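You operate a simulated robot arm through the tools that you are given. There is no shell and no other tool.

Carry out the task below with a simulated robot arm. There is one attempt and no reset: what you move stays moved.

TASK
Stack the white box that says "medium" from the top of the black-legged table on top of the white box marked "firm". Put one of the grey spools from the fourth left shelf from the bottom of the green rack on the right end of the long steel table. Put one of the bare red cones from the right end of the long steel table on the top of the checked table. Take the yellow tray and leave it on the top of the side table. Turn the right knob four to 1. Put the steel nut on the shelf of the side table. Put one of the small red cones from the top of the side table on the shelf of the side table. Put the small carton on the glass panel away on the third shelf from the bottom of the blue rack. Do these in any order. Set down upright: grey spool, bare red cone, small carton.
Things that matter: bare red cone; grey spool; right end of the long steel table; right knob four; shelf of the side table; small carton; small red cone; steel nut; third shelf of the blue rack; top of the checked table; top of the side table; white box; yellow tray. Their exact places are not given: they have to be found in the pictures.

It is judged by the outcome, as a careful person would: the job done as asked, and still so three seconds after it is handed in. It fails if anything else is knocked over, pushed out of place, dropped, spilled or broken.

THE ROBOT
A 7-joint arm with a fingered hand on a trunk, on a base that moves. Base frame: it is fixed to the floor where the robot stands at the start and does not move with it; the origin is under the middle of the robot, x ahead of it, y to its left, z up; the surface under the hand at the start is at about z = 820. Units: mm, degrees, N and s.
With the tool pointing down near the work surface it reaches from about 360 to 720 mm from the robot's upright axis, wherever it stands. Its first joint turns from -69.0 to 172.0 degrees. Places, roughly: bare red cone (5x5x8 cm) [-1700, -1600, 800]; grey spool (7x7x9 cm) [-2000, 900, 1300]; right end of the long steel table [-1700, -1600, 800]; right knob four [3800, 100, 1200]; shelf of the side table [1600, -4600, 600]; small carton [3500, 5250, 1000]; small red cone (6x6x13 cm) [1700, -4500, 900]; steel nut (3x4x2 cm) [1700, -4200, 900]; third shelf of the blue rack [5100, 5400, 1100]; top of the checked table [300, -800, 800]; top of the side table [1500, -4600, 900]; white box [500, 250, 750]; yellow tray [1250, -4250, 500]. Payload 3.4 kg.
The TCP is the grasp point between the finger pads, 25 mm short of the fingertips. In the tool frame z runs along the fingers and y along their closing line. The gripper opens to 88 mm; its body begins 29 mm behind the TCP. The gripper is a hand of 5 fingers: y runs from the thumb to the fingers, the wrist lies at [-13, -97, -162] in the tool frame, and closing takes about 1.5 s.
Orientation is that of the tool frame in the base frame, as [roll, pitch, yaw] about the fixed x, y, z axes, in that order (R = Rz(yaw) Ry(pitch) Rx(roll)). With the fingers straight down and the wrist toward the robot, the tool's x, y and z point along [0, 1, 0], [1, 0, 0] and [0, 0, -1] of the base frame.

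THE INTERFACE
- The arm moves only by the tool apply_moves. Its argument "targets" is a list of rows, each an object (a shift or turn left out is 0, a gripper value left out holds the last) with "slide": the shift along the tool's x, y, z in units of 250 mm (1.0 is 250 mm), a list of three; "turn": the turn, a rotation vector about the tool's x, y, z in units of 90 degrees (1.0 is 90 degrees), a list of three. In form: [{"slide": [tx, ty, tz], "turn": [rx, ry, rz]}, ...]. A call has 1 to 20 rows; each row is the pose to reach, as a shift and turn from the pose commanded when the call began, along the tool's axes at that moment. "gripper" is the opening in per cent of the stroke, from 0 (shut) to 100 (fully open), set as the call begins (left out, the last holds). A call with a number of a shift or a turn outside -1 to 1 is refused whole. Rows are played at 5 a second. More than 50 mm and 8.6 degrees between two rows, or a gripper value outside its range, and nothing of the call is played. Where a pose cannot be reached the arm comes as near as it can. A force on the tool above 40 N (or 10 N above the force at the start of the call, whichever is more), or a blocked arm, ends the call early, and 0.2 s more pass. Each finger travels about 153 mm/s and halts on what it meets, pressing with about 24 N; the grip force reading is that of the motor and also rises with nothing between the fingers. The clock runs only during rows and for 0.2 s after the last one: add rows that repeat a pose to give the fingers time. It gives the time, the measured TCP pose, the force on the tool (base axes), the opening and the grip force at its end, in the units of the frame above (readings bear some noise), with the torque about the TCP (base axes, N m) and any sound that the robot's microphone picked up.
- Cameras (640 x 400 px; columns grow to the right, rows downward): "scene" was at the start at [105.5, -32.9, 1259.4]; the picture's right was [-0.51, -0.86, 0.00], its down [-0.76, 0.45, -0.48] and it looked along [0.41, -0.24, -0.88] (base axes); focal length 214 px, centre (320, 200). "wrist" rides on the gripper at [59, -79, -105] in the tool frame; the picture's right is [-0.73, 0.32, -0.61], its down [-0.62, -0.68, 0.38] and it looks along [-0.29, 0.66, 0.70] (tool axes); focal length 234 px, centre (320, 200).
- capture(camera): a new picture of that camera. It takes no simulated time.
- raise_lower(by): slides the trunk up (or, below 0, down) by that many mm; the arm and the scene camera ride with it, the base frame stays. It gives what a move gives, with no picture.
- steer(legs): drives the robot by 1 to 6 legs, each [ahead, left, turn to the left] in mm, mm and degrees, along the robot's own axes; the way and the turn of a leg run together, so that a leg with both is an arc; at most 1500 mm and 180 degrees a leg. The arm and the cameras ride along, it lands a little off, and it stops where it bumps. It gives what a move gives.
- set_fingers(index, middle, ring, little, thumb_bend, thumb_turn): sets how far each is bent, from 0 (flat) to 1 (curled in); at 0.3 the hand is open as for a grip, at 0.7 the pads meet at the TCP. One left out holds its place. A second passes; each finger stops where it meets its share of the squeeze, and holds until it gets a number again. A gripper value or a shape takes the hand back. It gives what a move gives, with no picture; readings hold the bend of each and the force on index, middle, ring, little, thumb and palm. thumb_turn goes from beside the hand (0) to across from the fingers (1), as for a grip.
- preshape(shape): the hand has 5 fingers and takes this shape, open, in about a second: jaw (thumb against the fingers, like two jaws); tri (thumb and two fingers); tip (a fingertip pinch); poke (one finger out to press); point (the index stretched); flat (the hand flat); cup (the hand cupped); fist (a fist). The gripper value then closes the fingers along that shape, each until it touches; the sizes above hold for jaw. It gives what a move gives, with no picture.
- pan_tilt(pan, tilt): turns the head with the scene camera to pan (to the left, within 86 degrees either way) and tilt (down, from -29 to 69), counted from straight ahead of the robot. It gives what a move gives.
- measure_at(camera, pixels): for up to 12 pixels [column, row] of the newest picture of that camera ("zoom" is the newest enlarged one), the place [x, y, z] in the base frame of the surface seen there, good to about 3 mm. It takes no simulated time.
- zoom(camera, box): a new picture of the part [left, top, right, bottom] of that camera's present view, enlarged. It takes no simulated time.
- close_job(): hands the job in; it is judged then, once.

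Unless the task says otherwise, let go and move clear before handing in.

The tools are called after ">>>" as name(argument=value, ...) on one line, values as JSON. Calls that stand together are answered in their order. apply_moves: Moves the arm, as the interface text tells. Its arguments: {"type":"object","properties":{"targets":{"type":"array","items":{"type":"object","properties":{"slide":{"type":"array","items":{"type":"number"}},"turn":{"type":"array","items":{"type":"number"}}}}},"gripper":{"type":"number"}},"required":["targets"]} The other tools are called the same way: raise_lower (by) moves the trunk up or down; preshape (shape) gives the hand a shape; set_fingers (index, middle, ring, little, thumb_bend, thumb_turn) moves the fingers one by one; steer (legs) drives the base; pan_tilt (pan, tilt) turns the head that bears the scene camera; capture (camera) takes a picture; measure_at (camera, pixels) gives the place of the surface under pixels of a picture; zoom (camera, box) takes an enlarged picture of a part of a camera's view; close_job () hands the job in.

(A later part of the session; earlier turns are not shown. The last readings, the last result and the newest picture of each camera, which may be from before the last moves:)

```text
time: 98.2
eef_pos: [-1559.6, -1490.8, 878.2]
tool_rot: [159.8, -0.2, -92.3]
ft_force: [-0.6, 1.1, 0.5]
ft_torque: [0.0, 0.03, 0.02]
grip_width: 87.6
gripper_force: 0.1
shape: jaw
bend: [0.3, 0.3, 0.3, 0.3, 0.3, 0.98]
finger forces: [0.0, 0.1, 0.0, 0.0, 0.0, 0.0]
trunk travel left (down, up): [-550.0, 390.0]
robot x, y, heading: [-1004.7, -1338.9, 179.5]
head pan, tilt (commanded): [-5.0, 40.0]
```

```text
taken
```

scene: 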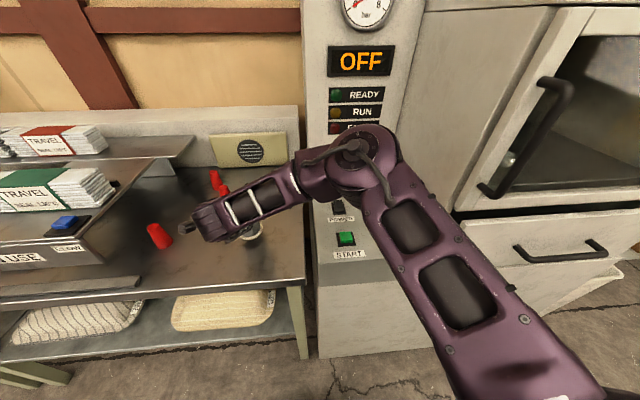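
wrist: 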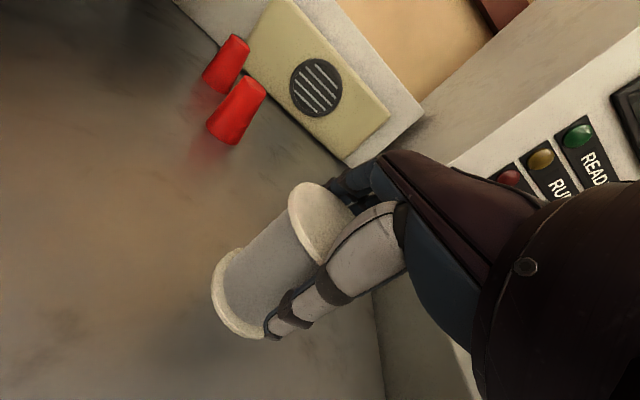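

Hand is open around the standing spool. I'll rise straight up slowly by 110 mm.

>>> apply_moves(targets=[{"slide": [0, 0.007, -0.019]}, {"slide": [0, 0.0137, -0.0376]}, {"slide": [0, 0.0274, -0.0752]}, {"slide": [0, 0.041, -0.1128]}, {"slide": [0, 0.068, -0.188]}, {"slide": [0, 0.109, -0.3]}, {"slide": [0, 0.15, -0.4136]}, {"slide": [0, 0.15, -0.4136]}])

>>> capture(camera="wrist")

>>> capture(camera="scene")

```text
time: 100.0
eef_pos: [-1559.8, -1490.8, 988.8]
tool_rot: [159.7, -0.1, -92.3]
ft_force: [0.6, -0.3, -0.3]
ft_torque: [0.03, 0.03, 0.0]
grip_width: 87.9
gripper_force: 0.1
shape: jaw
bend: [0.3, 0.3, 0.3, 0.3, 0.3, 0.98]
finger forces: [0.1, 0.0, 0.0, 0.0, 0.0, 0.1]
trunk travel left (down, up): [-550.0, 390.0]
robot x, y, heading: [-1004.2, -1339.9, 179.7]
head pan, tilt (commanded): [-5.0, 40.0]
```

```text
taken
```

wrist: 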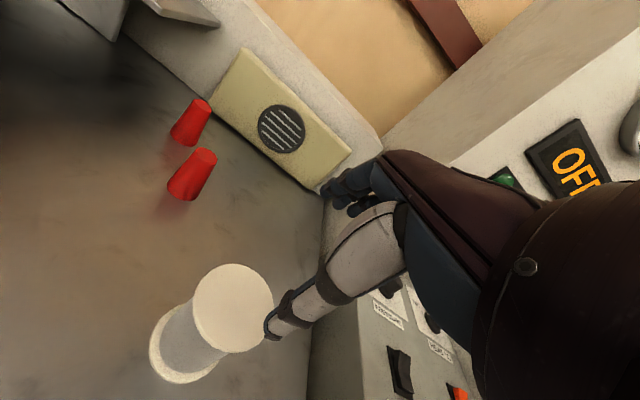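

```text
taken
```

scene: 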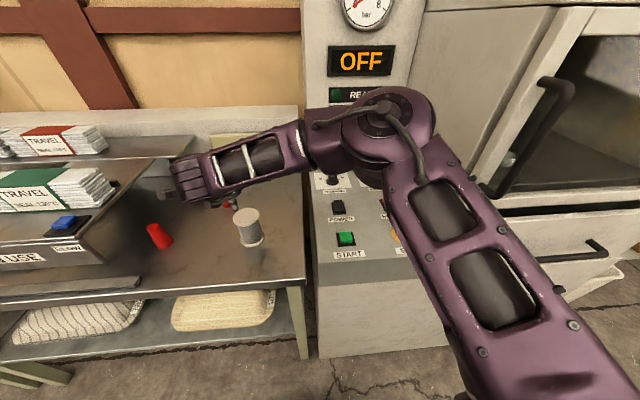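

The spool stands upright at scene (249,225). Next, a bare red cone: the front one at (160,236) looks easiest; measuring it and the equipment to its left.

>>> zoom(camera="scene", box=[40, 140, 280, 290])

>>> measure_at(camera="scene", pixels=[[154, 227], [163, 243], [152, 230], [170, 240], [100, 240], [118, 185], [90, 262], [192, 138], [140, 282], [247, 212], [250, 238], [227, 205]])

```text
2.67 times, centred on (160, 215) of scene
```

zoom: 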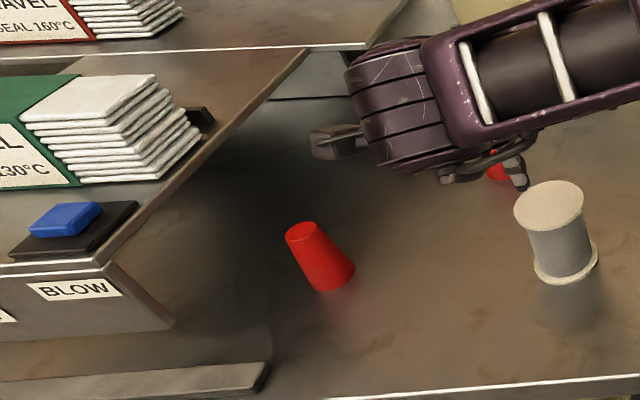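

```text
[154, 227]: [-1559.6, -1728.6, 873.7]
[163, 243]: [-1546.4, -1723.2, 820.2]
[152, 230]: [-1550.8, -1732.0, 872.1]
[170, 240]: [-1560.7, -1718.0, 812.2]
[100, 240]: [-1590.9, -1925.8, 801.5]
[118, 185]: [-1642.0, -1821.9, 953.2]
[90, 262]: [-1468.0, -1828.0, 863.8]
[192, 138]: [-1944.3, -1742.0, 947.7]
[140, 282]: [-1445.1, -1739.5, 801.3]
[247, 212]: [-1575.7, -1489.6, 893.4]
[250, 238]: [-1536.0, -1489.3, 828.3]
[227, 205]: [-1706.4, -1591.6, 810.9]
```

Cone A is centred ≈(−1565,−1726), z 800–877; the "BLOW" plate edge is at y≈−1825. I'll strafe left 150 mm, then aim the hand at 40° left so the wrist camera stays clear of that plate.

>>> steer(legs=[[0, 150, 0]])

>>> apply_moves(targets=[{"turn": [0.075, 0, 0]}, {"turn": [0.15, 0, 0]}, {"turn": [0.224, 0, 0]}, {"turn": [0.224, 0, 0]}])

```text
time: 101.4
eef_pos: [-1561.9, -1641.1, 987.2]
tool_rot: [159.9, 0.0, -92.5]
ft_force: [0.2, -0.5, 0.0]
ft_torque: [0.02, -0.01, -0.01]
grip_width: 87.8
gripper_force: 0.0
shape: jaw
bend: [0.3, 0.3, 0.3, 0.3, 0.3, 0.98]
finger forces: [0.0, 0.0, 0.0, 0.1, 0.1, 0.0]
trunk travel left (down, up): [-550.0, 390.0]
robot x, y, heading: [-1003.7, -1486.3, 179.8]
head pan, tilt (commanded): [-5.0, 40.0]
```

```text
time: 102.4
eef_pos: [-1560.5, -1639.4, 987.5]
tool_rot: [179.9, -0.1, -92.6]
ft_force: [-0.2, 0.1, -0.9]
ft_torque: [0.0, 0.0, 0.01]
grip_width: 87.9
gripper_force: 0.0
shape: jaw
bend: [0.3, 0.3, 0.3, 0.3, 0.3, 0.98]
finger forces: [0.0, 0.0, 0.0, 0.0, 0.0, 0.0]
trunk travel left (down, up): [-550.0, 390.0]
robot x, y, heading: [-1009.2, -1492.1, 180.0]
head pan, tilt (commanded): [-5.0, 40.0]
```

Hand is vertical again. Now I'll turn it 40° left and move over cone A.

>>> apply_moves(targets=[{"slide": [0.06, 0.001, 0], "turn": [0, 0, -0.085]}, {"slide": [0.12, 0.001, 0], "turn": [0, 0, -0.17]}, {"slide": [0.19, 0.002, 0], "turn": [0, 0, -0.255]}, {"slide": [0.27, 0.003, 0], "turn": [0, 0, -0.34]}, {"slide": [0.3485, 0.004, 0], "turn": [0, 0, -0.425]}, {"slide": [0.3485, 0.004, 0], "turn": [0, 0, -0.444]}, {"slide": [0.3485, 0.004, 0], "turn": [0, 0, -0.444]}])

>>> capture(camera="wrist")

>>> capture(camera="scene")

```text
time: 104.0
eef_pos: [-1565.9, -1728.2, 988.3]
tool_rot: [179.8, 0.1, -52.4]
ft_force: [0.3, 0.5, -0.5]
ft_torque: [0.01, 0.01, 0.03]
grip_width: 87.5
gripper_force: 0.1
shape: jaw
bend: [0.3, 0.3, 0.3, 0.3, 0.3, 0.98]
finger forces: [0.0, 0.0, 0.0, 0.0, 0.0, 0.0]
trunk travel left (down, up): [-550.0, 390.0]
robot x, y, heading: [-1004.3, -1491.9, 179.5]
head pan, tilt (commanded): [-5.0, 40.0]
```

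```text
taken
```

wrist: 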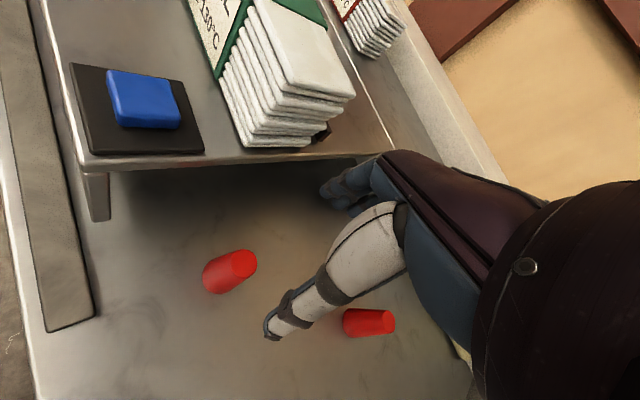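

```text
taken
```

scene: 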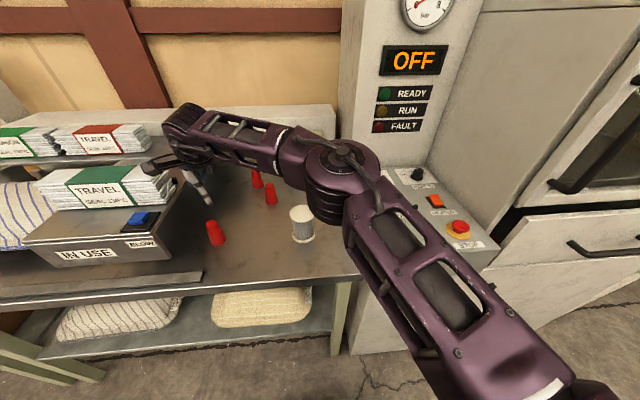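

In the wrist view cone A (230,270) lies beneath the hand and the plate edge is at y≈160 px. Measuring both.

>>> measure_at(camera="wrist", pixels=[[243, 263], [232, 258], [254, 262], [240, 276], [210, 280], [205, 268], [218, 290], [200, 160], [320, 158], [90, 180], [98, 215], [170, 120]])

```text
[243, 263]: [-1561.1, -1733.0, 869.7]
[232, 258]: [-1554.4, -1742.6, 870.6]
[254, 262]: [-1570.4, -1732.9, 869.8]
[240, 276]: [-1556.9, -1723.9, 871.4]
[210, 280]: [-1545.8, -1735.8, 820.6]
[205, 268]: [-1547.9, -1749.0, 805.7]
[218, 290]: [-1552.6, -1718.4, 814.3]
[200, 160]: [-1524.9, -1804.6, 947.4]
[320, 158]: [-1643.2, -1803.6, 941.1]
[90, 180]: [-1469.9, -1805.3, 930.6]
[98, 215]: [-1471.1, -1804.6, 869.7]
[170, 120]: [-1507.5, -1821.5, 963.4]
```

Plate edge is only ~71 mm from cone A, too tight for the hand. I'll take cone C at (−1706,−1592) instead: swing the hand back to the right, clear of the plate, aiming slightly right.

>>> apply_moves(targets=[{"slide": [-0.07, -0.02, -0.02], "turn": [0, 0, 0.0]}, {"slide": [-0.14, -0.04, -0.04], "turn": [0, 0, 0.09]}, {"slide": [-0.21, -0.06, -0.06], "turn": [0, 0, 0.18]}, {"slide": [-0.28, -0.08, -0.08], "turn": [0, 0, 0.27]}, {"slide": [-0.3616, -0.107, -0.08], "turn": [0, 0, 0.36]}, {"slide": [-0.3616, -0.107, -0.08], "turn": [0, 0, 0.45]}, {"slide": [-0.3616, -0.107, -0.08], "turn": [0, 0, 0.53]}, {"slide": [-0.3616, -0.107, -0.08], "turn": [0, 0, 0.584]}, {"slide": [-0.3616, -0.107, -0.08], "turn": [0, 0, 0.584]}])

>>> pan_tilt(pan=0, tilt=60)

>>> capture(camera="scene")

>>> capture(camera="wrist")

```text
time: 106.0
eef_pos: [-1599.3, -1639.1, 1008.6]
tool_rot: [179.9, -0.1, -105.2]
ft_force: [0.4, 0.2, -0.5]
ft_torque: [0.02, 0.0, 0.02]
grip_width: 87.8
gripper_force: 0.1
shape: jaw
bend: [0.3, 0.3, 0.3, 0.3, 0.3, 0.98]
finger forces: [0.0, 0.1, 0.0, 0.1, 0.0, 0.0]
trunk travel left (down, up): [-550.0, 390.0]
robot x, y, heading: [-1003.4, -1487.6, 180.1]
head pan, tilt (commanded): [-5.0, 40.0]
```

```text
time: 106.8
eef_pos: [-1598.6, -1639.0, 1006.7]
tool_rot: [-180.0, -0.1, -105.1]
ft_force: [0.3, 0.2, -1.0]
ft_torque: [0.0, 0.05, 0.01]
grip_width: 87.8
gripper_force: 0.0
shape: jaw
bend: [0.3, 0.3, 0.3, 0.3, 0.3, 0.98]
finger forces: [0.0, 0.1, 0.0, 0.0, 0.0, 0.0]
trunk travel left (down, up): [-550.0, 390.0]
robot x, y, heading: [-1006.0, -1492.5, 179.7]
head pan, tilt (commanded): [0.0, 60.0]
```

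```text
taken
```

scene: 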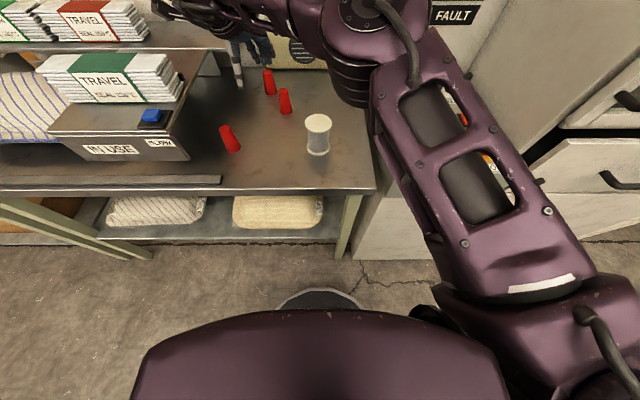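

```text
taken
```

wrist: 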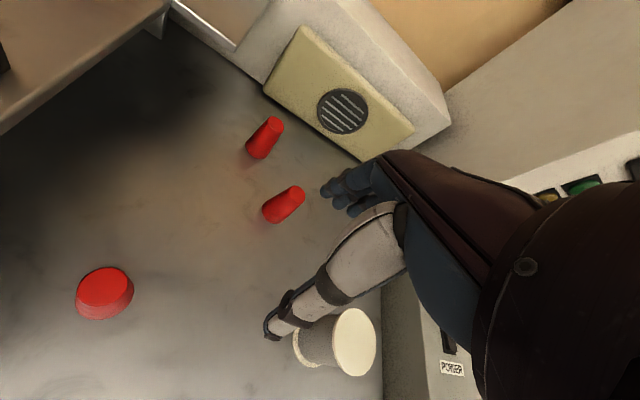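

Good view: cone C at wrist (283,203), scene (285,100). Measuring the base's front rim at (318,290) against the bench's lower shelf edge, and the cones again.

>>> measure_at(camera="scene", pixels=[[318, 290], [318, 298], [290, 240], [345, 245], [345, 192], [285, 92], [285, 110], [320, 330]])

>>> measure_at(camera="wrist", pixels=[[297, 191], [290, 187], [304, 193], [268, 211], [264, 207], [282, 220], [276, 121], [252, 152], [262, 160], [355, 340]])

```text
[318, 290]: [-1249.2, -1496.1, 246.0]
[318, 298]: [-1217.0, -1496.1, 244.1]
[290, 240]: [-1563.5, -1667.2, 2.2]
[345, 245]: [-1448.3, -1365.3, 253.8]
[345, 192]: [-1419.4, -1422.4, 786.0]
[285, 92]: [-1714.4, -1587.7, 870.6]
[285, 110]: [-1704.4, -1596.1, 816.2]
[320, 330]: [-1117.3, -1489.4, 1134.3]
```

```text
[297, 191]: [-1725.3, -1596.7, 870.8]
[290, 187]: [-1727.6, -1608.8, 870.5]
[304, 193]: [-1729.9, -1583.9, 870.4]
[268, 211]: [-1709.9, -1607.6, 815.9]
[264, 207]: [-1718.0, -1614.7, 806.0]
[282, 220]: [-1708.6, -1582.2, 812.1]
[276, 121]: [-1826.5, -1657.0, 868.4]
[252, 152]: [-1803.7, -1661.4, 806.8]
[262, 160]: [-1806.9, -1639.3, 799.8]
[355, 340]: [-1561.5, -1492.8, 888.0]
```

Base front rim is at −1249 and bench leg at −1448, so I can go 110 mm closer. Cone C's axis ≈(−1729,−1597), top 870.

>>> steer(legs=[[110, 0, 0]])

>>> capture(camera="wrist")

```text
time: 108.0
eef_pos: [-1708.7, -1639.0, 1007.8]
tool_rot: [180.0, -0.1, -105.0]
ft_force: [-0.5, -0.1, -0.8]
ft_torque: [0.01, -0.02, -0.01]
grip_width: 87.7
gripper_force: 0.2
shape: jaw
bend: [0.3, 0.3, 0.3, 0.3, 0.3, 0.98]
finger forces: [0.0, 0.0, 0.0, 0.0, 0.1, 0.0]
trunk travel left (down, up): [-550.0, 390.0]
robot x, y, heading: [-1113.3, -1489.6, 180.0]
head pan, tilt (commanded): [0.0, 60.0]
```

```text
taken
```

wrist: 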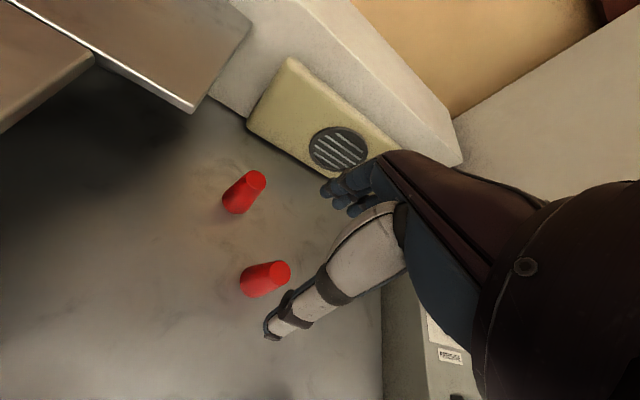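

Moving over cone C and down to z≈915.

>>> apply_moves(targets=[{"slide": [-0.07, 0.06, 0]}, {"slide": [-0.141, 0.122, 0]}, {"slide": [-0.141, 0.122, 0.12]}, {"slide": [-0.141, 0.122, 0.25]}, {"slide": [-0.141, 0.122, 0.37]}, {"slide": [-0.141, 0.122, 0.37]}])

>>> capture(camera="wrist")

>>> capture(camera="scene")

```text
time: 109.4
eef_pos: [-1728.3, -1597.8, 914.5]
tool_rot: [179.8, -0.1, -105.1]
ft_force: [-0.6, 0.5, -0.5]
ft_torque: [0.02, 0.01, 0.0]
grip_width: 87.8
gripper_force: 0.2
shape: jaw
bend: [0.3, 0.3, 0.3, 0.3, 0.3, 0.98]
finger forces: [0.1, 0.1, 0.1, 0.1, 0.0, 0.0]
trunk travel left (down, up): [-550.0, 390.0]
robot x, y, heading: [-1113.3, -1489.9, 180.0]
head pan, tilt (commanded): [0.0, 60.0]
```

```text
taken
```

wrist: 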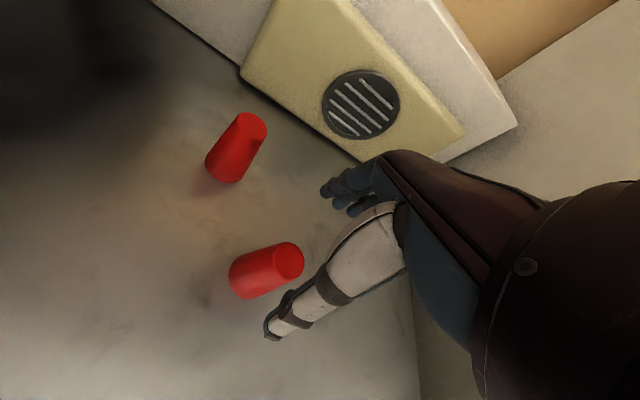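

```text
taken
```

scene: 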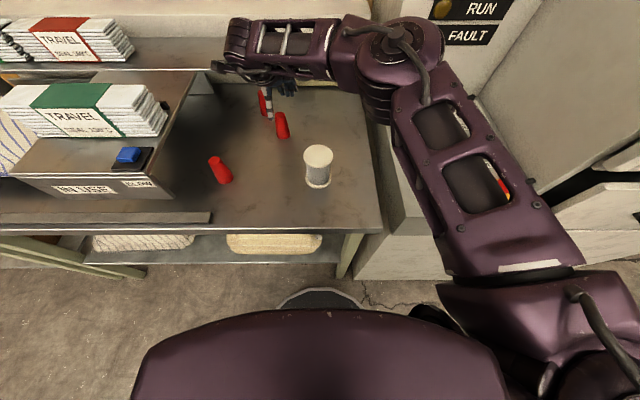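

Cone C (267,270) is between the thumb and fingers in the wrist view. Measuring its top once more.

>>> measure_at(camera="wrist", pixels=[[289, 260], [277, 254], [301, 263], [287, 273], [292, 246], [240, 258], [262, 294], [240, 290]])

```text
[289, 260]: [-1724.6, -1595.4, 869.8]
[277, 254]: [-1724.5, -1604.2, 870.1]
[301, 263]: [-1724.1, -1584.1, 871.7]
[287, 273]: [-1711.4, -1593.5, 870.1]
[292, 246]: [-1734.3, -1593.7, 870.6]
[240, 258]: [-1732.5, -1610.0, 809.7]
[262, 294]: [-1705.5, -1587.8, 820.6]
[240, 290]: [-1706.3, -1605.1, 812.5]
```

Cone axis ≈(−1723.5,−1594). Small correction and descend to TCP z≈848, then close.

>>> apply_moves(targets=[{"slide": [-0.017, -0.012, 0.07]}, {"slide": [-0.017, -0.012, 0.14]}, {"slide": [-0.017, -0.012, 0.2]}, {"slide": [-0.017, -0.012, 0.24]}, {"slide": [-0.017, -0.012, 0.266]}, {"slide": [-0.017, -0.012, 0.266]}])

>>> apply_moves(targets=[{"slide": [0, 0, 0]}, {"slide": [0, 0, 0]}, {"slide": [0, 0, 0]}, {"slide": [0, 0, 0]}, {"slide": [0, 0, 0]}, {"slide": [0, 0, 0]}, {"slide": [0, 0, 0]}, {"slide": [0, 0, 0]}, {"slide": [0, 0, 0]}], gripper=0)

>>> capture(camera="wrist")

```text
time: 110.8
eef_pos: [-1725.2, -1594.5, 848.0]
tool_rot: [179.9, -0.1, -105.0]
ft_force: [-0.2, -1.0, 0.2]
ft_torque: [0.03, -0.02, -0.04]
grip_width: 87.8
gripper_force: 0.1
shape: jaw
bend: [0.3, 0.3, 0.3, 0.3, 0.3, 0.98]
finger forces: [0.0, 0.0, 0.0, 0.0, 0.0, 0.1]
trunk travel left (down, up): [-550.0, 390.0]
robot x, y, heading: [-1108.0, -1490.7, 180.0]
head pan, tilt (commanded): [0.0, 60.0]
```

```text
time: 112.8
eef_pos: [-1725.2, -1592.9, 848.4]
tool_rot: [180.0, 0.0, -105.0]
ft_force: [0.0, 0.9, 0.7]
ft_torque: [0.02, -0.02, -0.04]
grip_width: 28.6
gripper_force: 23.7
shape: jaw
bend: [0.74, 0.54, 0.58, 0.55, 0.75, 1.0]
finger forces: [13.3, 5.8, 0.0, 0.1, 19.7, 0.0]
trunk travel left (down, up): [-550.0, 390.0]
robot x, y, heading: [-1113.4, -1490.9, 179.5]
head pan, tilt (commanded): [0.0, 60.0]
```

```text
taken
```

wrist: 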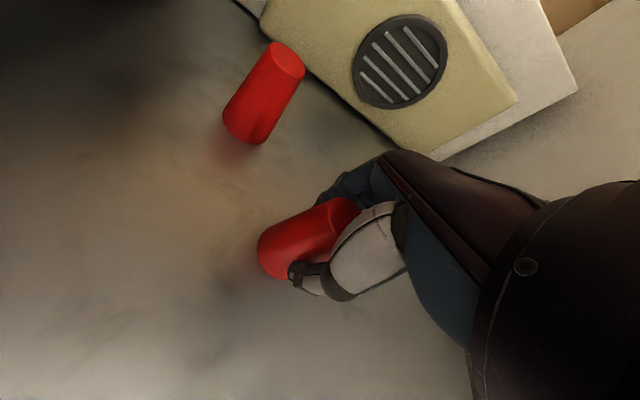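

Grip 28.6 mm, thumb 19.7 N against index 13 and middle 6 N. Lifting 160 mm slowly at first.

>>> apply_moves(targets=[{"slide": [0, 0, -0.03]}, {"slide": [0, 0, -0.08]}, {"slide": [0, 0, -0.18]}, {"slide": [0, 0, -0.3]}, {"slide": [0, 0, -0.45]}, {"slide": [0, 0, -0.6]}, {"slide": [0, 0, -0.64]}, {"slide": [0, 0, -0.64]}])

>>> capture(camera="wrist")

>>> capture(camera="scene")

```text
time: 114.6
eef_pos: [-1725.1, -1594.1, 1009.0]
tool_rot: [180.0, -0.1, -105.0]
ft_force: [0.5, 0.5, -1.1]
ft_torque: [-0.01, 0.02, -0.03]
grip_width: 28.6
gripper_force: 23.7
shape: jaw
bend: [0.74, 0.54, 0.58, 0.55, 0.75, 1.0]
finger forces: [13.6, 5.5, 0.1, 0.0, 19.6, 0.0]
trunk travel left (down, up): [-550.0, 390.0]
robot x, y, heading: [-1112.9, -1492.7, 180.0]
head pan, tilt (commanded): [0.0, 60.0]
```

```text
taken
```

wrist: 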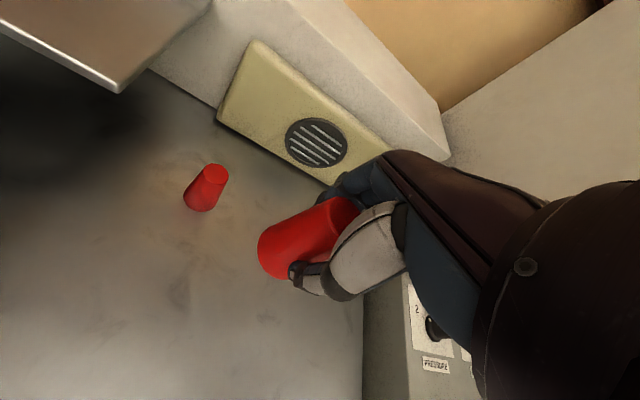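

```text
taken
```

scene: 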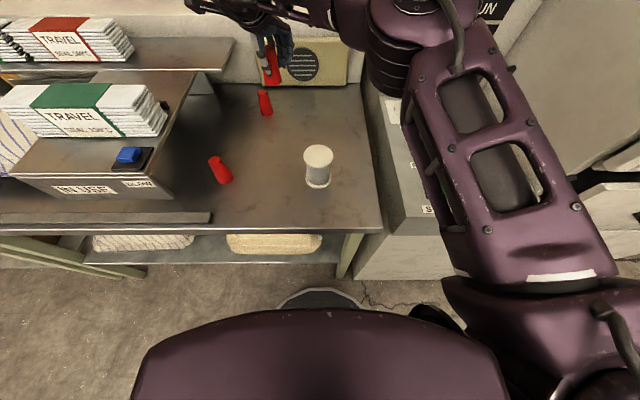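

Cone C is held and cones A, B and the spool stand undisturbed. I'll back off 460 mm and turn 180° (via −y, open floor) to face the pillow table.

>>> steer(legs=[[-460, 0, 0], [0, 0, 90], [0, 0, 90]])

>>> pan_tilt(pan=40, tilt=30)

>>> capture(camera="scene")

```text
time: 125.1
eef_pos: [-45.4, -1377.5, 1008.6]
tool_rot: [179.9, 0.0, 75.9]
ft_force: [-0.5, 0.0, -0.7]
ft_torque: [0.02, -0.01, 0.02]
grip_width: 27.8
gripper_force: 23.9
shape: jaw
bend: [0.74, 0.54, 0.58, 0.55, 0.75, 1.0]
finger forces: [13.1, 5.8, 0.1, 0.0, 18.8, 0.1]
trunk travel left (down, up): [-550.0, 390.0]
robot x, y, heading: [-654.7, -1491.1, 0.7]
head pan, tilt (commanded): [0.0, 60.0]
```

```text
time: 126.1
eef_pos: [-45.3, -1377.7, 1010.0]
tool_rot: [-180.0, -0.2, 75.9]
ft_force: [-0.5, 0.5, 0.0]
ft_torque: [0.02, 0.0, -0.03]
grip_width: 28.0
gripper_force: 23.8
shape: jaw
bend: [0.74, 0.54, 0.58, 0.55, 0.75, 1.0]
finger forces: [13.3, 5.7, 0.0, 0.0, 18.8, 0.1]
trunk travel left (down, up): [-550.0, 390.0]
robot x, y, heading: [-656.0, -1493.1, 1.2]
head pan, tilt (commanded): [40.0, 30.0]
```

```text
taken
```

scene: 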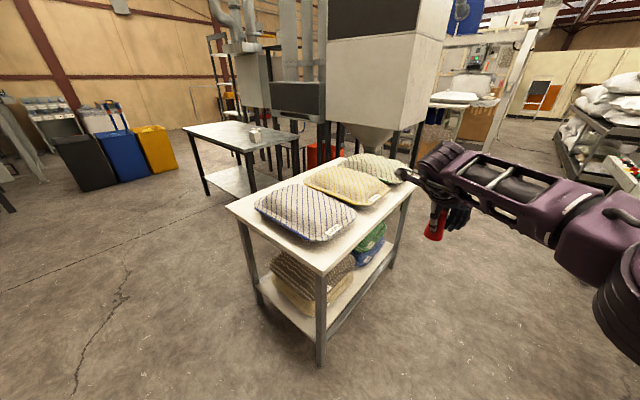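

The pillow table is in view; measuring its corners and pillow edges for free space.

>>> zoom(camera="scene", box=[210, 130, 430, 290])

>>> measure_at(camera="scene", pixels=[[230, 206], [314, 272], [245, 205], [255, 208], [300, 245], [348, 228], [250, 190], [280, 178], [310, 170], [412, 185], [330, 250], [365, 222]])

```text
2.50 times, centred on (320, 210) of scene
```

zoom: 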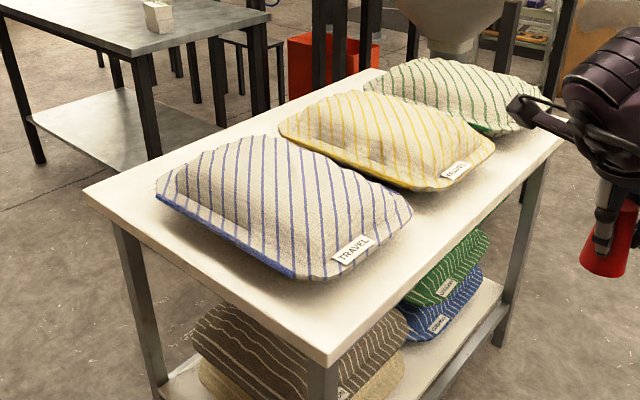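

```text
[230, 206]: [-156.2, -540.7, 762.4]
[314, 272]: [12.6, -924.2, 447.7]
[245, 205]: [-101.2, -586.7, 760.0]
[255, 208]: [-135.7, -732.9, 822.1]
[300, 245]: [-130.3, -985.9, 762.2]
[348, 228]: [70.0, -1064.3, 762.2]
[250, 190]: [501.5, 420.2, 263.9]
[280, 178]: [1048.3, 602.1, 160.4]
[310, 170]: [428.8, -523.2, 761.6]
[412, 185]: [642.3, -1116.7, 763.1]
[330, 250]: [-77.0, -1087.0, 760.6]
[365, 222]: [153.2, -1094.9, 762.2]
```

>>> measure_at(camera="zoom", pixels=[[90, 190], [328, 355], [558, 145], [372, 74], [158, 200], [310, 278], [408, 218], [200, 160], [240, 140], [140, 190], [430, 240], [330, 310]])

```text
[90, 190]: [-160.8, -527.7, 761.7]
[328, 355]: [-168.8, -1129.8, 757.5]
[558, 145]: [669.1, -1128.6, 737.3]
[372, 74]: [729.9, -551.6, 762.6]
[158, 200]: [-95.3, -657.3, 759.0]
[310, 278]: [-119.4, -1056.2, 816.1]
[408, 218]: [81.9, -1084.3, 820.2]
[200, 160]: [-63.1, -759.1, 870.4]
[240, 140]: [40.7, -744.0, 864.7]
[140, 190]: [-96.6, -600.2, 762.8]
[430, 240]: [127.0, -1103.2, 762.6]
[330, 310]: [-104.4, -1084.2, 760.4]
```

The strip y −510…−640 in front of the pillows is free. Target for the cone: (−80,−565). I'll strafe left 812 mm (cone bottom ≈961 clears the pillows at ≈880).

>>> steer(legs=[[0, 0, -1], [-30, 812, 0]])

>>> capture(camera="wrist")

>>> pan_tilt(pan=15, tilt=45)

>>> capture(camera="scene")

```text
time: 130.8
eef_pos: [-69.3, -578.2, 1009.1]
tool_rot: [-179.9, 0.1, 74.7]
ft_force: [0.0, 0.2, -0.4]
ft_torque: [-0.02, -0.01, 0.0]
grip_width: 27.8
gripper_force: 24.0
shape: jaw
bend: [0.74, 0.54, 0.58, 0.55, 0.75, 1.0]
finger forces: [13.2, 5.7, 0.1, 0.1, 18.8, 0.0]
trunk travel left (down, up): [-550.0, 390.0]
robot x, y, heading: [-680.1, -682.7, -0.5]
head pan, tilt (commanded): [40.0, 30.0]
```

```text
taken
```

wrist: 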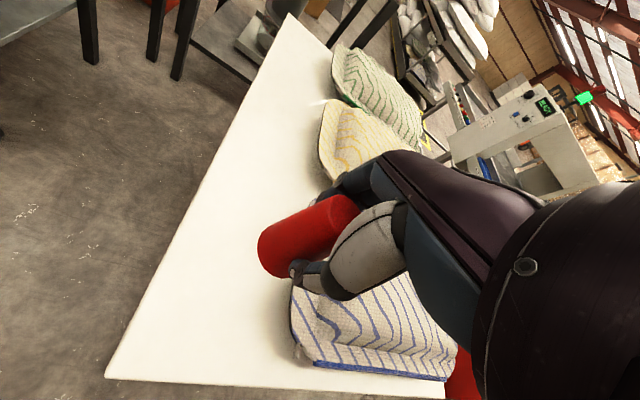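

```text
time: 131.7
eef_pos: [-68.0, -578.2, 1009.4]
tool_rot: [179.9, -0.1, 74.6]
ft_force: [-0.2, 0.1, 1.1]
ft_torque: [0.0, 0.02, 0.0]
grip_width: 27.6
gripper_force: 23.5
shape: jaw
bend: [0.74, 0.54, 0.58, 0.55, 0.75, 1.0]
finger forces: [13.2, 5.7, 0.1, 0.1, 18.8, 0.0]
trunk travel left (down, up): [-550.0, 390.0]
robot x, y, heading: [-680.4, -677.5, -0.5]
head pan, tilt (commanded): [15.0, 45.0]
```

```text
taken
```

scene: 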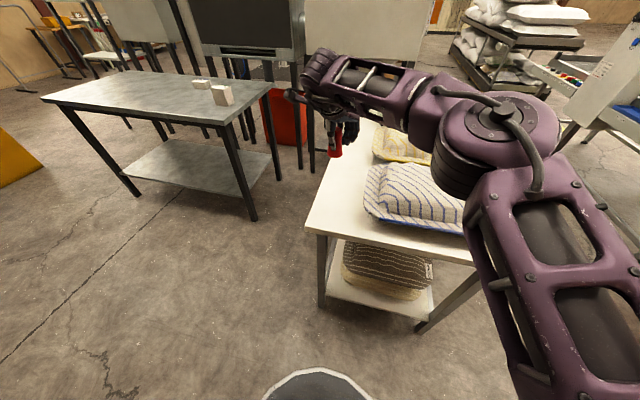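

The white strip is visible in the wrist picture, left of the pillow edge (290,300). Measuring pillow edge and table edge points.

>>> measure_at(camera="wrist", pixels=[[288, 310], [296, 350], [315, 365], [110, 375], [180, 240], [250, 240], [220, 300], [270, 130], [318, 140], [330, 75]])

>>> measure_at(camera="scene", pixels=[[308, 226], [330, 200], [365, 200], [367, 175], [345, 165], [350, 205], [375, 220]])

```text
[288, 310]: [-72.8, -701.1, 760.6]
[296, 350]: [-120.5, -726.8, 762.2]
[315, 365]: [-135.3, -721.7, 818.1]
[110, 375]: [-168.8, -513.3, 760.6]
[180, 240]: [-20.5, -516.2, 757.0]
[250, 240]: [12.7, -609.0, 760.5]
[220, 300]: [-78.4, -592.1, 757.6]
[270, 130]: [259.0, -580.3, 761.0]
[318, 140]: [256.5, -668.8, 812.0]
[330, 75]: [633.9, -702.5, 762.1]
```

```text
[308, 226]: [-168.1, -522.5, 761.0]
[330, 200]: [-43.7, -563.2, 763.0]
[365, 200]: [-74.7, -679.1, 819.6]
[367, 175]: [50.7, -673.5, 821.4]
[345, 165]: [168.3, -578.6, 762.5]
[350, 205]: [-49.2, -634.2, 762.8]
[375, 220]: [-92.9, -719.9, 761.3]
```

The strip is free from y −513 to −670, and the TCP is right above (−68,−578). I'll lower 185 mm.

>>> apply_moves(targets=[{"slide": [0, 0, 0.14]}, {"slide": [0, 0, 0.28]}, {"slide": [0, 0, 0.42]}, {"slide": [0, 0, 0.56]}, {"slide": [0, 0, 0.66]}, {"slide": [0, 0, 0.74]}, {"slide": [0, 0, 0.74]}])

>>> capture(camera="wrist")

>>> capture(camera="scene")

```text
time: 133.3
eef_pos: [-68.3, -576.7, 824.1]
tool_rot: [-180.0, -0.1, 74.6]
ft_force: [0.0, 1.0, -0.9]
ft_torque: [-0.05, -0.01, 0.03]
grip_width: 27.9
gripper_force: 24.2
shape: jaw
bend: [0.74, 0.54, 0.58, 0.55, 0.75, 1.0]
finger forces: [13.3, 5.4, 0.0, 0.0, 18.9, 0.0]
trunk travel left (down, up): [-550.0, 390.0]
robot x, y, heading: [-681.0, -677.5, -0.6]
head pan, tilt (commanded): [15.0, 45.0]
```

```text
taken
```

wrist: 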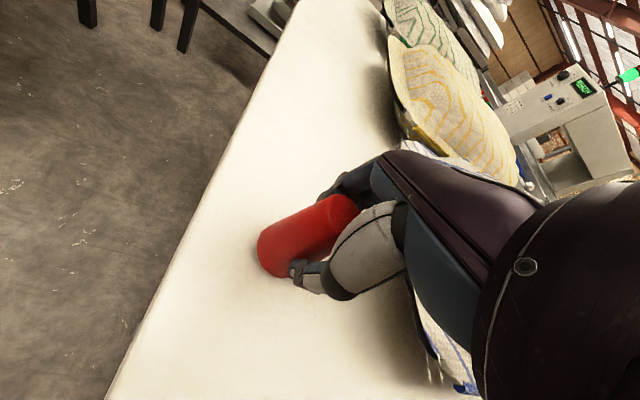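

```text
taken
```

scene: 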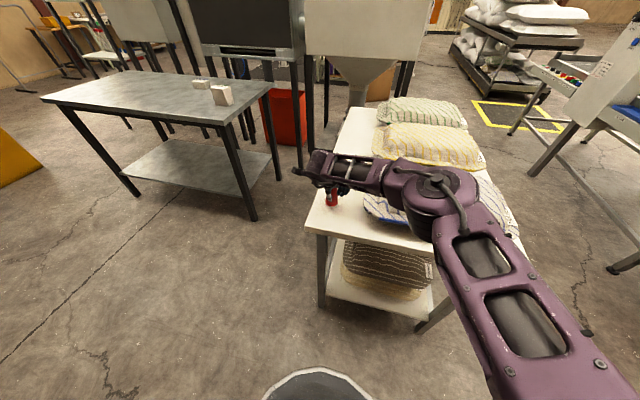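

Cone bottom is ≈14 mm above the table. Continuing down in small steps until contact.

>>> apply_moves(targets=[{"slide": [0, 0, 0.02]}, {"slide": [0, 0, 0.036]}, {"slide": [0, 0, 0.048]}, {"slide": [0, 0, 0.052]}, {"slide": [0, 0, 0.052]}])

>>> measure_at(camera="scene", pixels=[[435, 180], [400, 175], [460, 200], [420, 210], [345, 165]])

```text
time: 134.5
eef_pos: [-68.0, -576.0, 811.0]
tool_rot: [180.0, -0.1, 74.7]
ft_force: [0.5, 0.9, -0.6]
ft_torque: [-0.01, 0.03, 0.04]
grip_width: 27.9
gripper_force: 24.3
shape: jaw
bend: [0.74, 0.54, 0.58, 0.55, 0.75, 1.0]
finger forces: [13.3, 5.3, 0.0, 0.0, 18.9, 0.1]
trunk travel left (down, up): [-550.0, 390.0]
robot x, y, heading: [-681.3, -680.0, -0.5]
head pan, tilt (commanded): [15.0, 45.0]
```

```text
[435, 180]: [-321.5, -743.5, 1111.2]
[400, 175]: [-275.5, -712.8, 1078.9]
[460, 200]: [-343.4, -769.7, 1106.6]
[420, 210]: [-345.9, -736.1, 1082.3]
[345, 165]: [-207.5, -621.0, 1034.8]
```

>>> apply_moves(targets=[{"slide": [0, 0, 0.004]}, {"slide": [0, 0, 0.008]}, {"slide": [0, 0, 0.008]}])

>>> zoom(camera="scene", box=[290, 150, 400, 220])

```text
time: 135.3
eef_pos: [-67.0, -577.4, 809.2]
tool_rot: [-180.0, -0.1, 74.5]
ft_force: [-0.5, -0.4, -0.9]
ft_torque: [0.0, -0.01, -0.02]
grip_width: 27.9
gripper_force: 24.0
shape: jaw
bend: [0.74, 0.54, 0.58, 0.55, 0.75, 1.0]
finger forces: [13.2, 5.5, 0.0, 0.0, 18.8, 0.1]
trunk travel left (down, up): [-550.0, 390.0]
robot x, y, heading: [-681.6, -677.9, -0.5]
head pan, tilt (commanded): [15.0, 45.0]
```

```text
5.71 times, centred on (345, 185) of scene
```

zoom: 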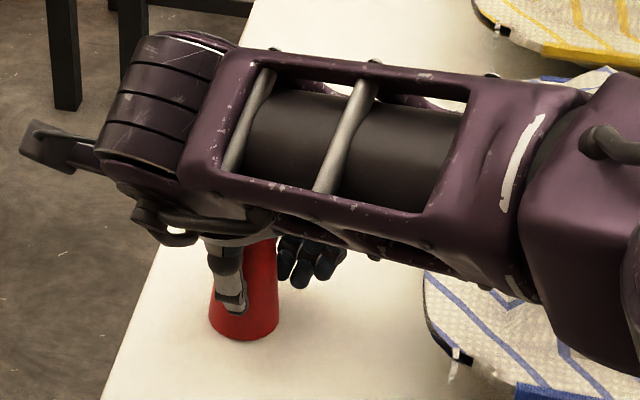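

>>> apply_moves(targets=[{"slide": [0, 0, 0.004]}, {"slide": [0, 0, 0.008]}, {"slide": [0, 0, 0.008]}])

```text
time: 136.1
eef_pos: [-68.1, -577.9, 808.5]
tool_rot: [179.9, -0.1, 74.7]
ft_force: [-0.2, 1.3, 5.7]
ft_torque: [-0.01, -0.19, 0.03]
grip_width: 27.8
gripper_force: 23.6
shape: jaw
bend: [0.74, 0.54, 0.58, 0.55, 0.75, 1.0]
finger forces: [14.1, 6.5, 0.0, 0.0, 19.2, 0.0]
trunk travel left (down, up): [-550.0, 390.0]
robot x, y, heading: [-683.4, -678.7, -0.2]
head pan, tilt (commanded): [15.0, 45.0]
```

Contact: force z jumped to 5.7 N at TCP z 808. Opening the hand, then rising straight up.

>>> apply_moves(targets=[{"slide": [0, 0, 0]}, {"slide": [0, 0, 0]}, {"slide": [0, 0, 0]}, {"slide": [0, 0, 0]}, {"slide": [0, 0, 0]}, {"slide": [0, 0, 0]}], gripper=100)

>>> apply_moves(targets=[{"slide": [0, 0, -0.06]}, {"slide": [0, 0, -0.14]}, {"slide": [0, 0, -0.28]}, {"slide": [0, 0, -0.45]}, {"slide": [0, 0, -0.62]}, {"slide": [0, 0, -0.8]}, {"slide": [0, 0, -0.8]}])

>>> capture(camera="wrist")

>>> zoom(camera="scene", box=[290, 100, 440, 240])

```text
time: 137.5
eef_pos: [-68.4, -577.6, 807.3]
tool_rot: [-179.9, -0.1, 74.6]
ft_force: [-1.1, -0.2, 0.4]
ft_torque: [0.02, 0.0, -0.02]
grip_width: 87.5
gripper_force: 0.1
shape: jaw
bend: [0.3, 0.3, 0.3, 0.3, 0.3, 0.98]
finger forces: [0.0, 0.0, 0.0, 0.0, 0.1, 0.0]
trunk travel left (down, up): [-550.0, 390.0]
robot x, y, heading: [-680.5, -678.9, -0.6]
head pan, tilt (commanded): [15.0, 45.0]
```

```text
time: 139.1
eef_pos: [-68.1, -578.9, 1006.9]
tool_rot: [180.0, 0.0, 74.5]
ft_force: [0.3, -0.2, 0.4]
ft_torque: [0.0, 0.04, -0.01]
grip_width: 87.8
gripper_force: 0.1
shape: jaw
bend: [0.3, 0.3, 0.3, 0.3, 0.3, 0.98]
finger forces: [0.0, 0.0, 0.1, 0.0, 0.0, 0.0]
trunk travel left (down, up): [-550.0, 390.0]
robot x, y, heading: [-682.3, -678.3, -0.9]
head pan, tilt (commanded): [15.0, 45.0]
```

```text
taken
```

wrist: 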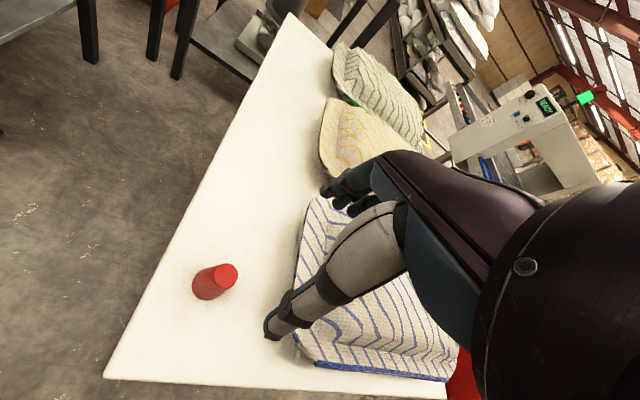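

```text
2.86 times, centred on (365, 170) of scene
```

zoom: 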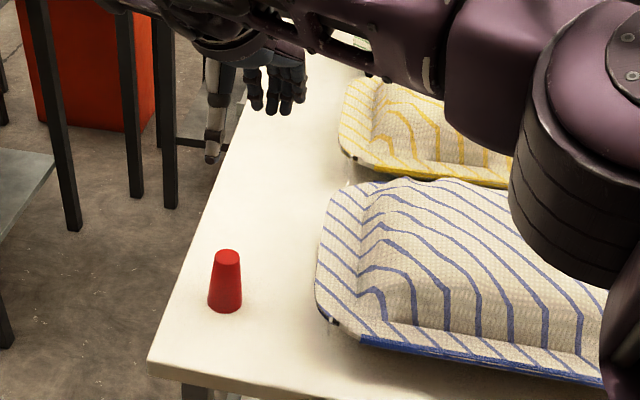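

The cone stands upright on the table. Next region: the side table near (1550,−4500). I'll look toward it from here.

>>> pan_tilt(pan=-65, tilt=15)

>>> capture(camera="scene")

```text
time: 140.6
eef_pos: [-67.9, -578.9, 1004.5]
tool_rot: [180.0, -0.1, 74.6]
ft_force: [0.9, -0.3, 1.0]
ft_torque: [0.01, 0.0, 0.01]
grip_width: 87.8
gripper_force: 0.0
shape: jaw
bend: [0.3, 0.3, 0.3, 0.3, 0.3, 0.98]
finger forces: [0.0, 0.0, 0.1, 0.0, 0.0, 0.0]
trunk travel left (down, up): [-550.0, 390.0]
robot x, y, heading: [-680.7, -677.7, -0.5]
head pan, tilt (commanded): [-65.0, 15.0]
```

```text
taken
```

scene: 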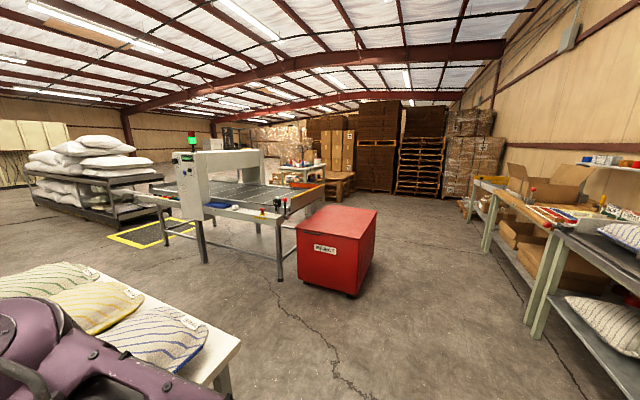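

Beyond the conveyor I see a small table near (300,165). Zooming there and measuring obstacles along the way.

>>> zoom(camera="scene", box=[180, 120, 400, 260])

>>> measure_at(camera="scene", pixels=[[300, 165], [335, 185], [355, 296], [300, 290], [378, 210], [205, 262], [280, 278], [300, 222], [365, 190], [315, 190], [480, 245], [410, 200]])

```text
2.86 times, centred on (290, 190) of scene
```

zoom: 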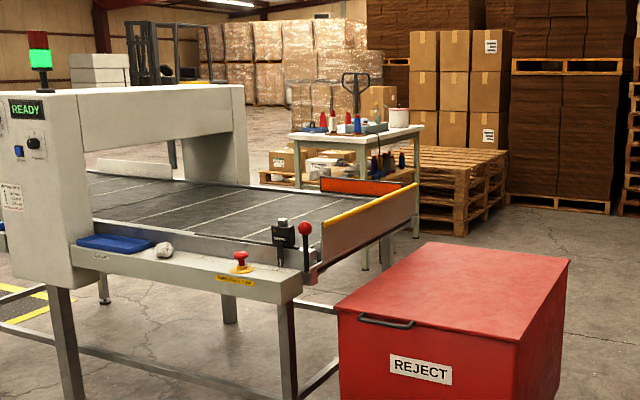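

```text
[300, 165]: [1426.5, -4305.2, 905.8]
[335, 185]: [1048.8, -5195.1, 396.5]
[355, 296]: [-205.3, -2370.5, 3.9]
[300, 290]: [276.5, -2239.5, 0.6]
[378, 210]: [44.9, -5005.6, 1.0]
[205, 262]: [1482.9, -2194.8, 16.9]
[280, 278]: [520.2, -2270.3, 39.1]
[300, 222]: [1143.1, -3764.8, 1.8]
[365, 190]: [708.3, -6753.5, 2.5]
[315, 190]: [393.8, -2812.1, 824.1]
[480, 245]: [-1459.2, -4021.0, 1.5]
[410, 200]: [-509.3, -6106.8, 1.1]
```

The side table stands behind the conveyor, at about (1430,−4305,906). I'll strafe right (−y) along x≈−680, where the floor is clear, to about y −3300 and look again.

>>> steer(legs=[[0, -1300, 0], [0, -1300, 0]])

>>> pan_tilt(pan=-30, tilt=20)

>>> capture(camera="scene")

```text
time: 153.4
eef_pos: [-97.5, -3197.4, 1005.5]
tool_rot: [180.0, -0.1, 74.1]
ft_force: [0.1, 0.2, -0.4]
ft_torque: [-0.03, 0.05, -0.02]
grip_width: 87.8
gripper_force: 0.0
shape: jaw
bend: [0.3, 0.3, 0.3, 0.3, 0.3, 0.98]
finger forces: [0.0, 0.0, 0.0, 0.0, 0.1, 0.1]
trunk travel left (down, up): [-550.0, 390.0]
robot x, y, heading: [-708.7, -3291.3, -1.2]
head pan, tilt (commanded): [-65.0, 15.0]
```

```text
time: 154.4
eef_pos: [-95.8, -3196.3, 1006.9]
tool_rot: [-179.9, -0.2, 74.1]
ft_force: [0.4, -0.2, -0.4]
ft_torque: [-0.01, -0.04, -0.01]
grip_width: 87.6
gripper_force: 0.0
shape: jaw
bend: [0.3, 0.3, 0.3, 0.3, 0.3, 0.98]
finger forces: [0.1, 0.0, 0.0, 0.1, 0.1, 0.0]
trunk travel left (down, up): [-550.0, 390.0]
robot x, y, heading: [-710.7, -3288.8, -1.0]
head pan, tilt (commanded): [-30.0, 20.0]
```

```text
taken
```

scene: 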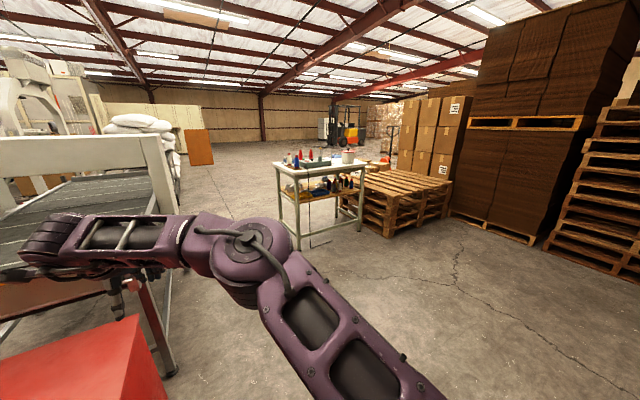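

Now the side table is clearly visible at (320,190). Zooming to see its top and shelf.

>>> zoom(camera="scene", box=[260, 140, 400, 240])

>>> measure_at(camera="scene", pixels=[[297, 245], [360, 230], [275, 165], [366, 165], [310, 172], [385, 225], [165, 360], [175, 220], [440, 215], [320, 197], [330, 180], [240, 320]])

```text
4.00 times, centred on (330, 190) of scene
```

zoom: 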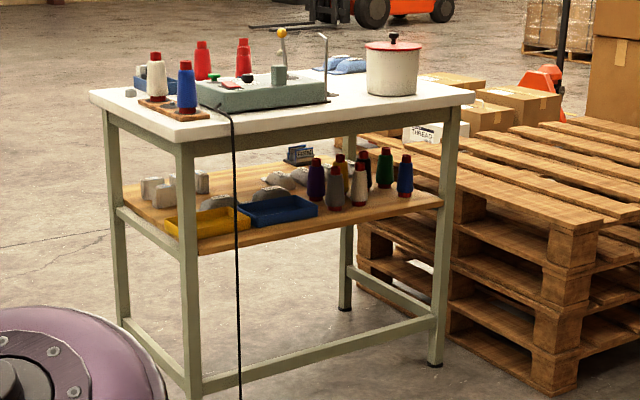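

```text
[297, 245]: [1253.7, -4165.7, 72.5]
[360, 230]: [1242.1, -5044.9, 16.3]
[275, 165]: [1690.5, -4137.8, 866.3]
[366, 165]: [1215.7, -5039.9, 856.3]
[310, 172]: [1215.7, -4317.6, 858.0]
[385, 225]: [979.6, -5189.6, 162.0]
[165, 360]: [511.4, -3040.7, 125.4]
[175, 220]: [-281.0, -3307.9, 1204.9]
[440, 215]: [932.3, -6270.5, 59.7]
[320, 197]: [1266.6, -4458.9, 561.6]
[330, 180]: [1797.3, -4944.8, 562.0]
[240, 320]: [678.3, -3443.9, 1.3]
```

Side table: top z≈860, front edge x≈1215, from y≈−4140 to −5045; shelf z≈560 holds the yellow tray at its near-left corner. I'll tuck the arm in and drive diagonally to about (600,−4450), facing the table.

>>> apply_moves(targets=[{"slide": [0, -0.15, -0.06], "turn": [0, 0, -0.04]}, {"slide": [0, -0.3, -0.12], "turn": [0, 0, -0.08]}, {"slide": [0, -0.45, -0.18], "turn": [0, 0, -0.12]}, {"slide": [0, -0.6, -0.24], "turn": [0, 0, -0.16]}, {"slide": [0, -0.72, -0.3], "turn": [0, 0, -0.18]}, {"slide": [0, -0.72, -0.3], "turn": [0, 0, -0.18]}])

>>> steer(legs=[[0, 0, 1], [650, -580, 0], [650, -580, 0]])

>>> pan_tilt(pan=0, tilt=35)

>>> capture(camera="scene")

>>> capture(camera="wrist")

```text
time: 155.8
eef_pos: [-268.1, -3148.8, 1081.8]
tool_rot: [179.9, -0.1, 90.3]
ft_force: [0.6, -0.5, -0.1]
ft_torque: [-0.01, 0.03, 0.0]
grip_width: 87.8
gripper_force: 0.1
shape: jaw
bend: [0.3, 0.3, 0.3, 0.3, 0.3, 0.98]
finger forces: [0.1, 0.1, 0.0, 0.0, 0.0, 0.0]
trunk travel left (down, up): [-550.0, 390.0]
robot x, y, heading: [-710.5, -3287.7, -1.1]
head pan, tilt (commanded): [-30.0, 20.0]
```

```text
time: 164.8
eef_pos: [1032.3, -4260.0, 1081.6]
tool_rot: [-180.0, -0.1, 92.1]
ft_force: [0.3, -0.4, 0.3]
ft_torque: [-0.01, -0.02, 0.01]
grip_width: 87.8
gripper_force: 0.0
shape: jaw
bend: [0.3, 0.3, 0.3, 0.3, 0.3, 0.98]
finger forces: [0.0, 0.1, 0.0, 0.0, 0.0, 0.0]
trunk travel left (down, up): [-550.0, 390.0]
robot x, y, heading: [594.0, -4419.0, 0.7]
head pan, tilt (commanded): [-30.0, 20.0]
```

```text
time: 165.8
eef_pos: [1032.0, -4259.2, 1080.8]
tool_rot: [180.0, -0.1, 92.1]
ft_force: [-0.8, -0.7, 0.1]
ft_torque: [0.02, 0.01, 0.0]
grip_width: 87.8
gripper_force: 0.2
shape: jaw
bend: [0.3, 0.3, 0.3, 0.3, 0.3, 0.98]
finger forces: [0.0, 0.0, 0.1, 0.0, 0.0, 0.0]
trunk travel left (down, up): [-550.0, 390.0]
robot x, y, heading: [596.9, -4416.2, 0.5]
head pan, tilt (commanded): [0.0, 35.0]
```

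```text
taken
```

scene: 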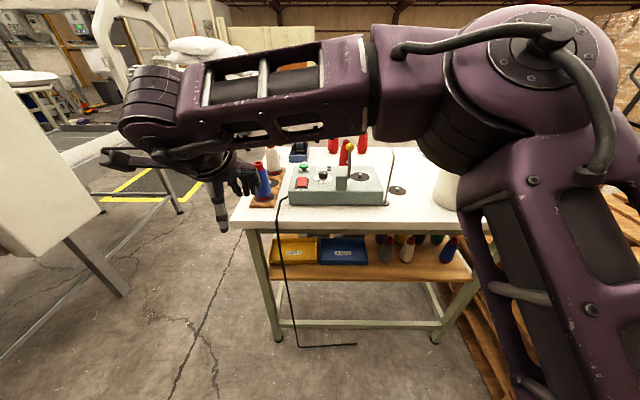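

```text
taken
```

wrist: 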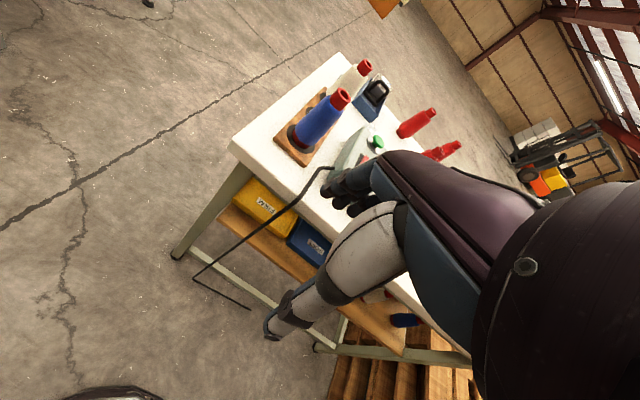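

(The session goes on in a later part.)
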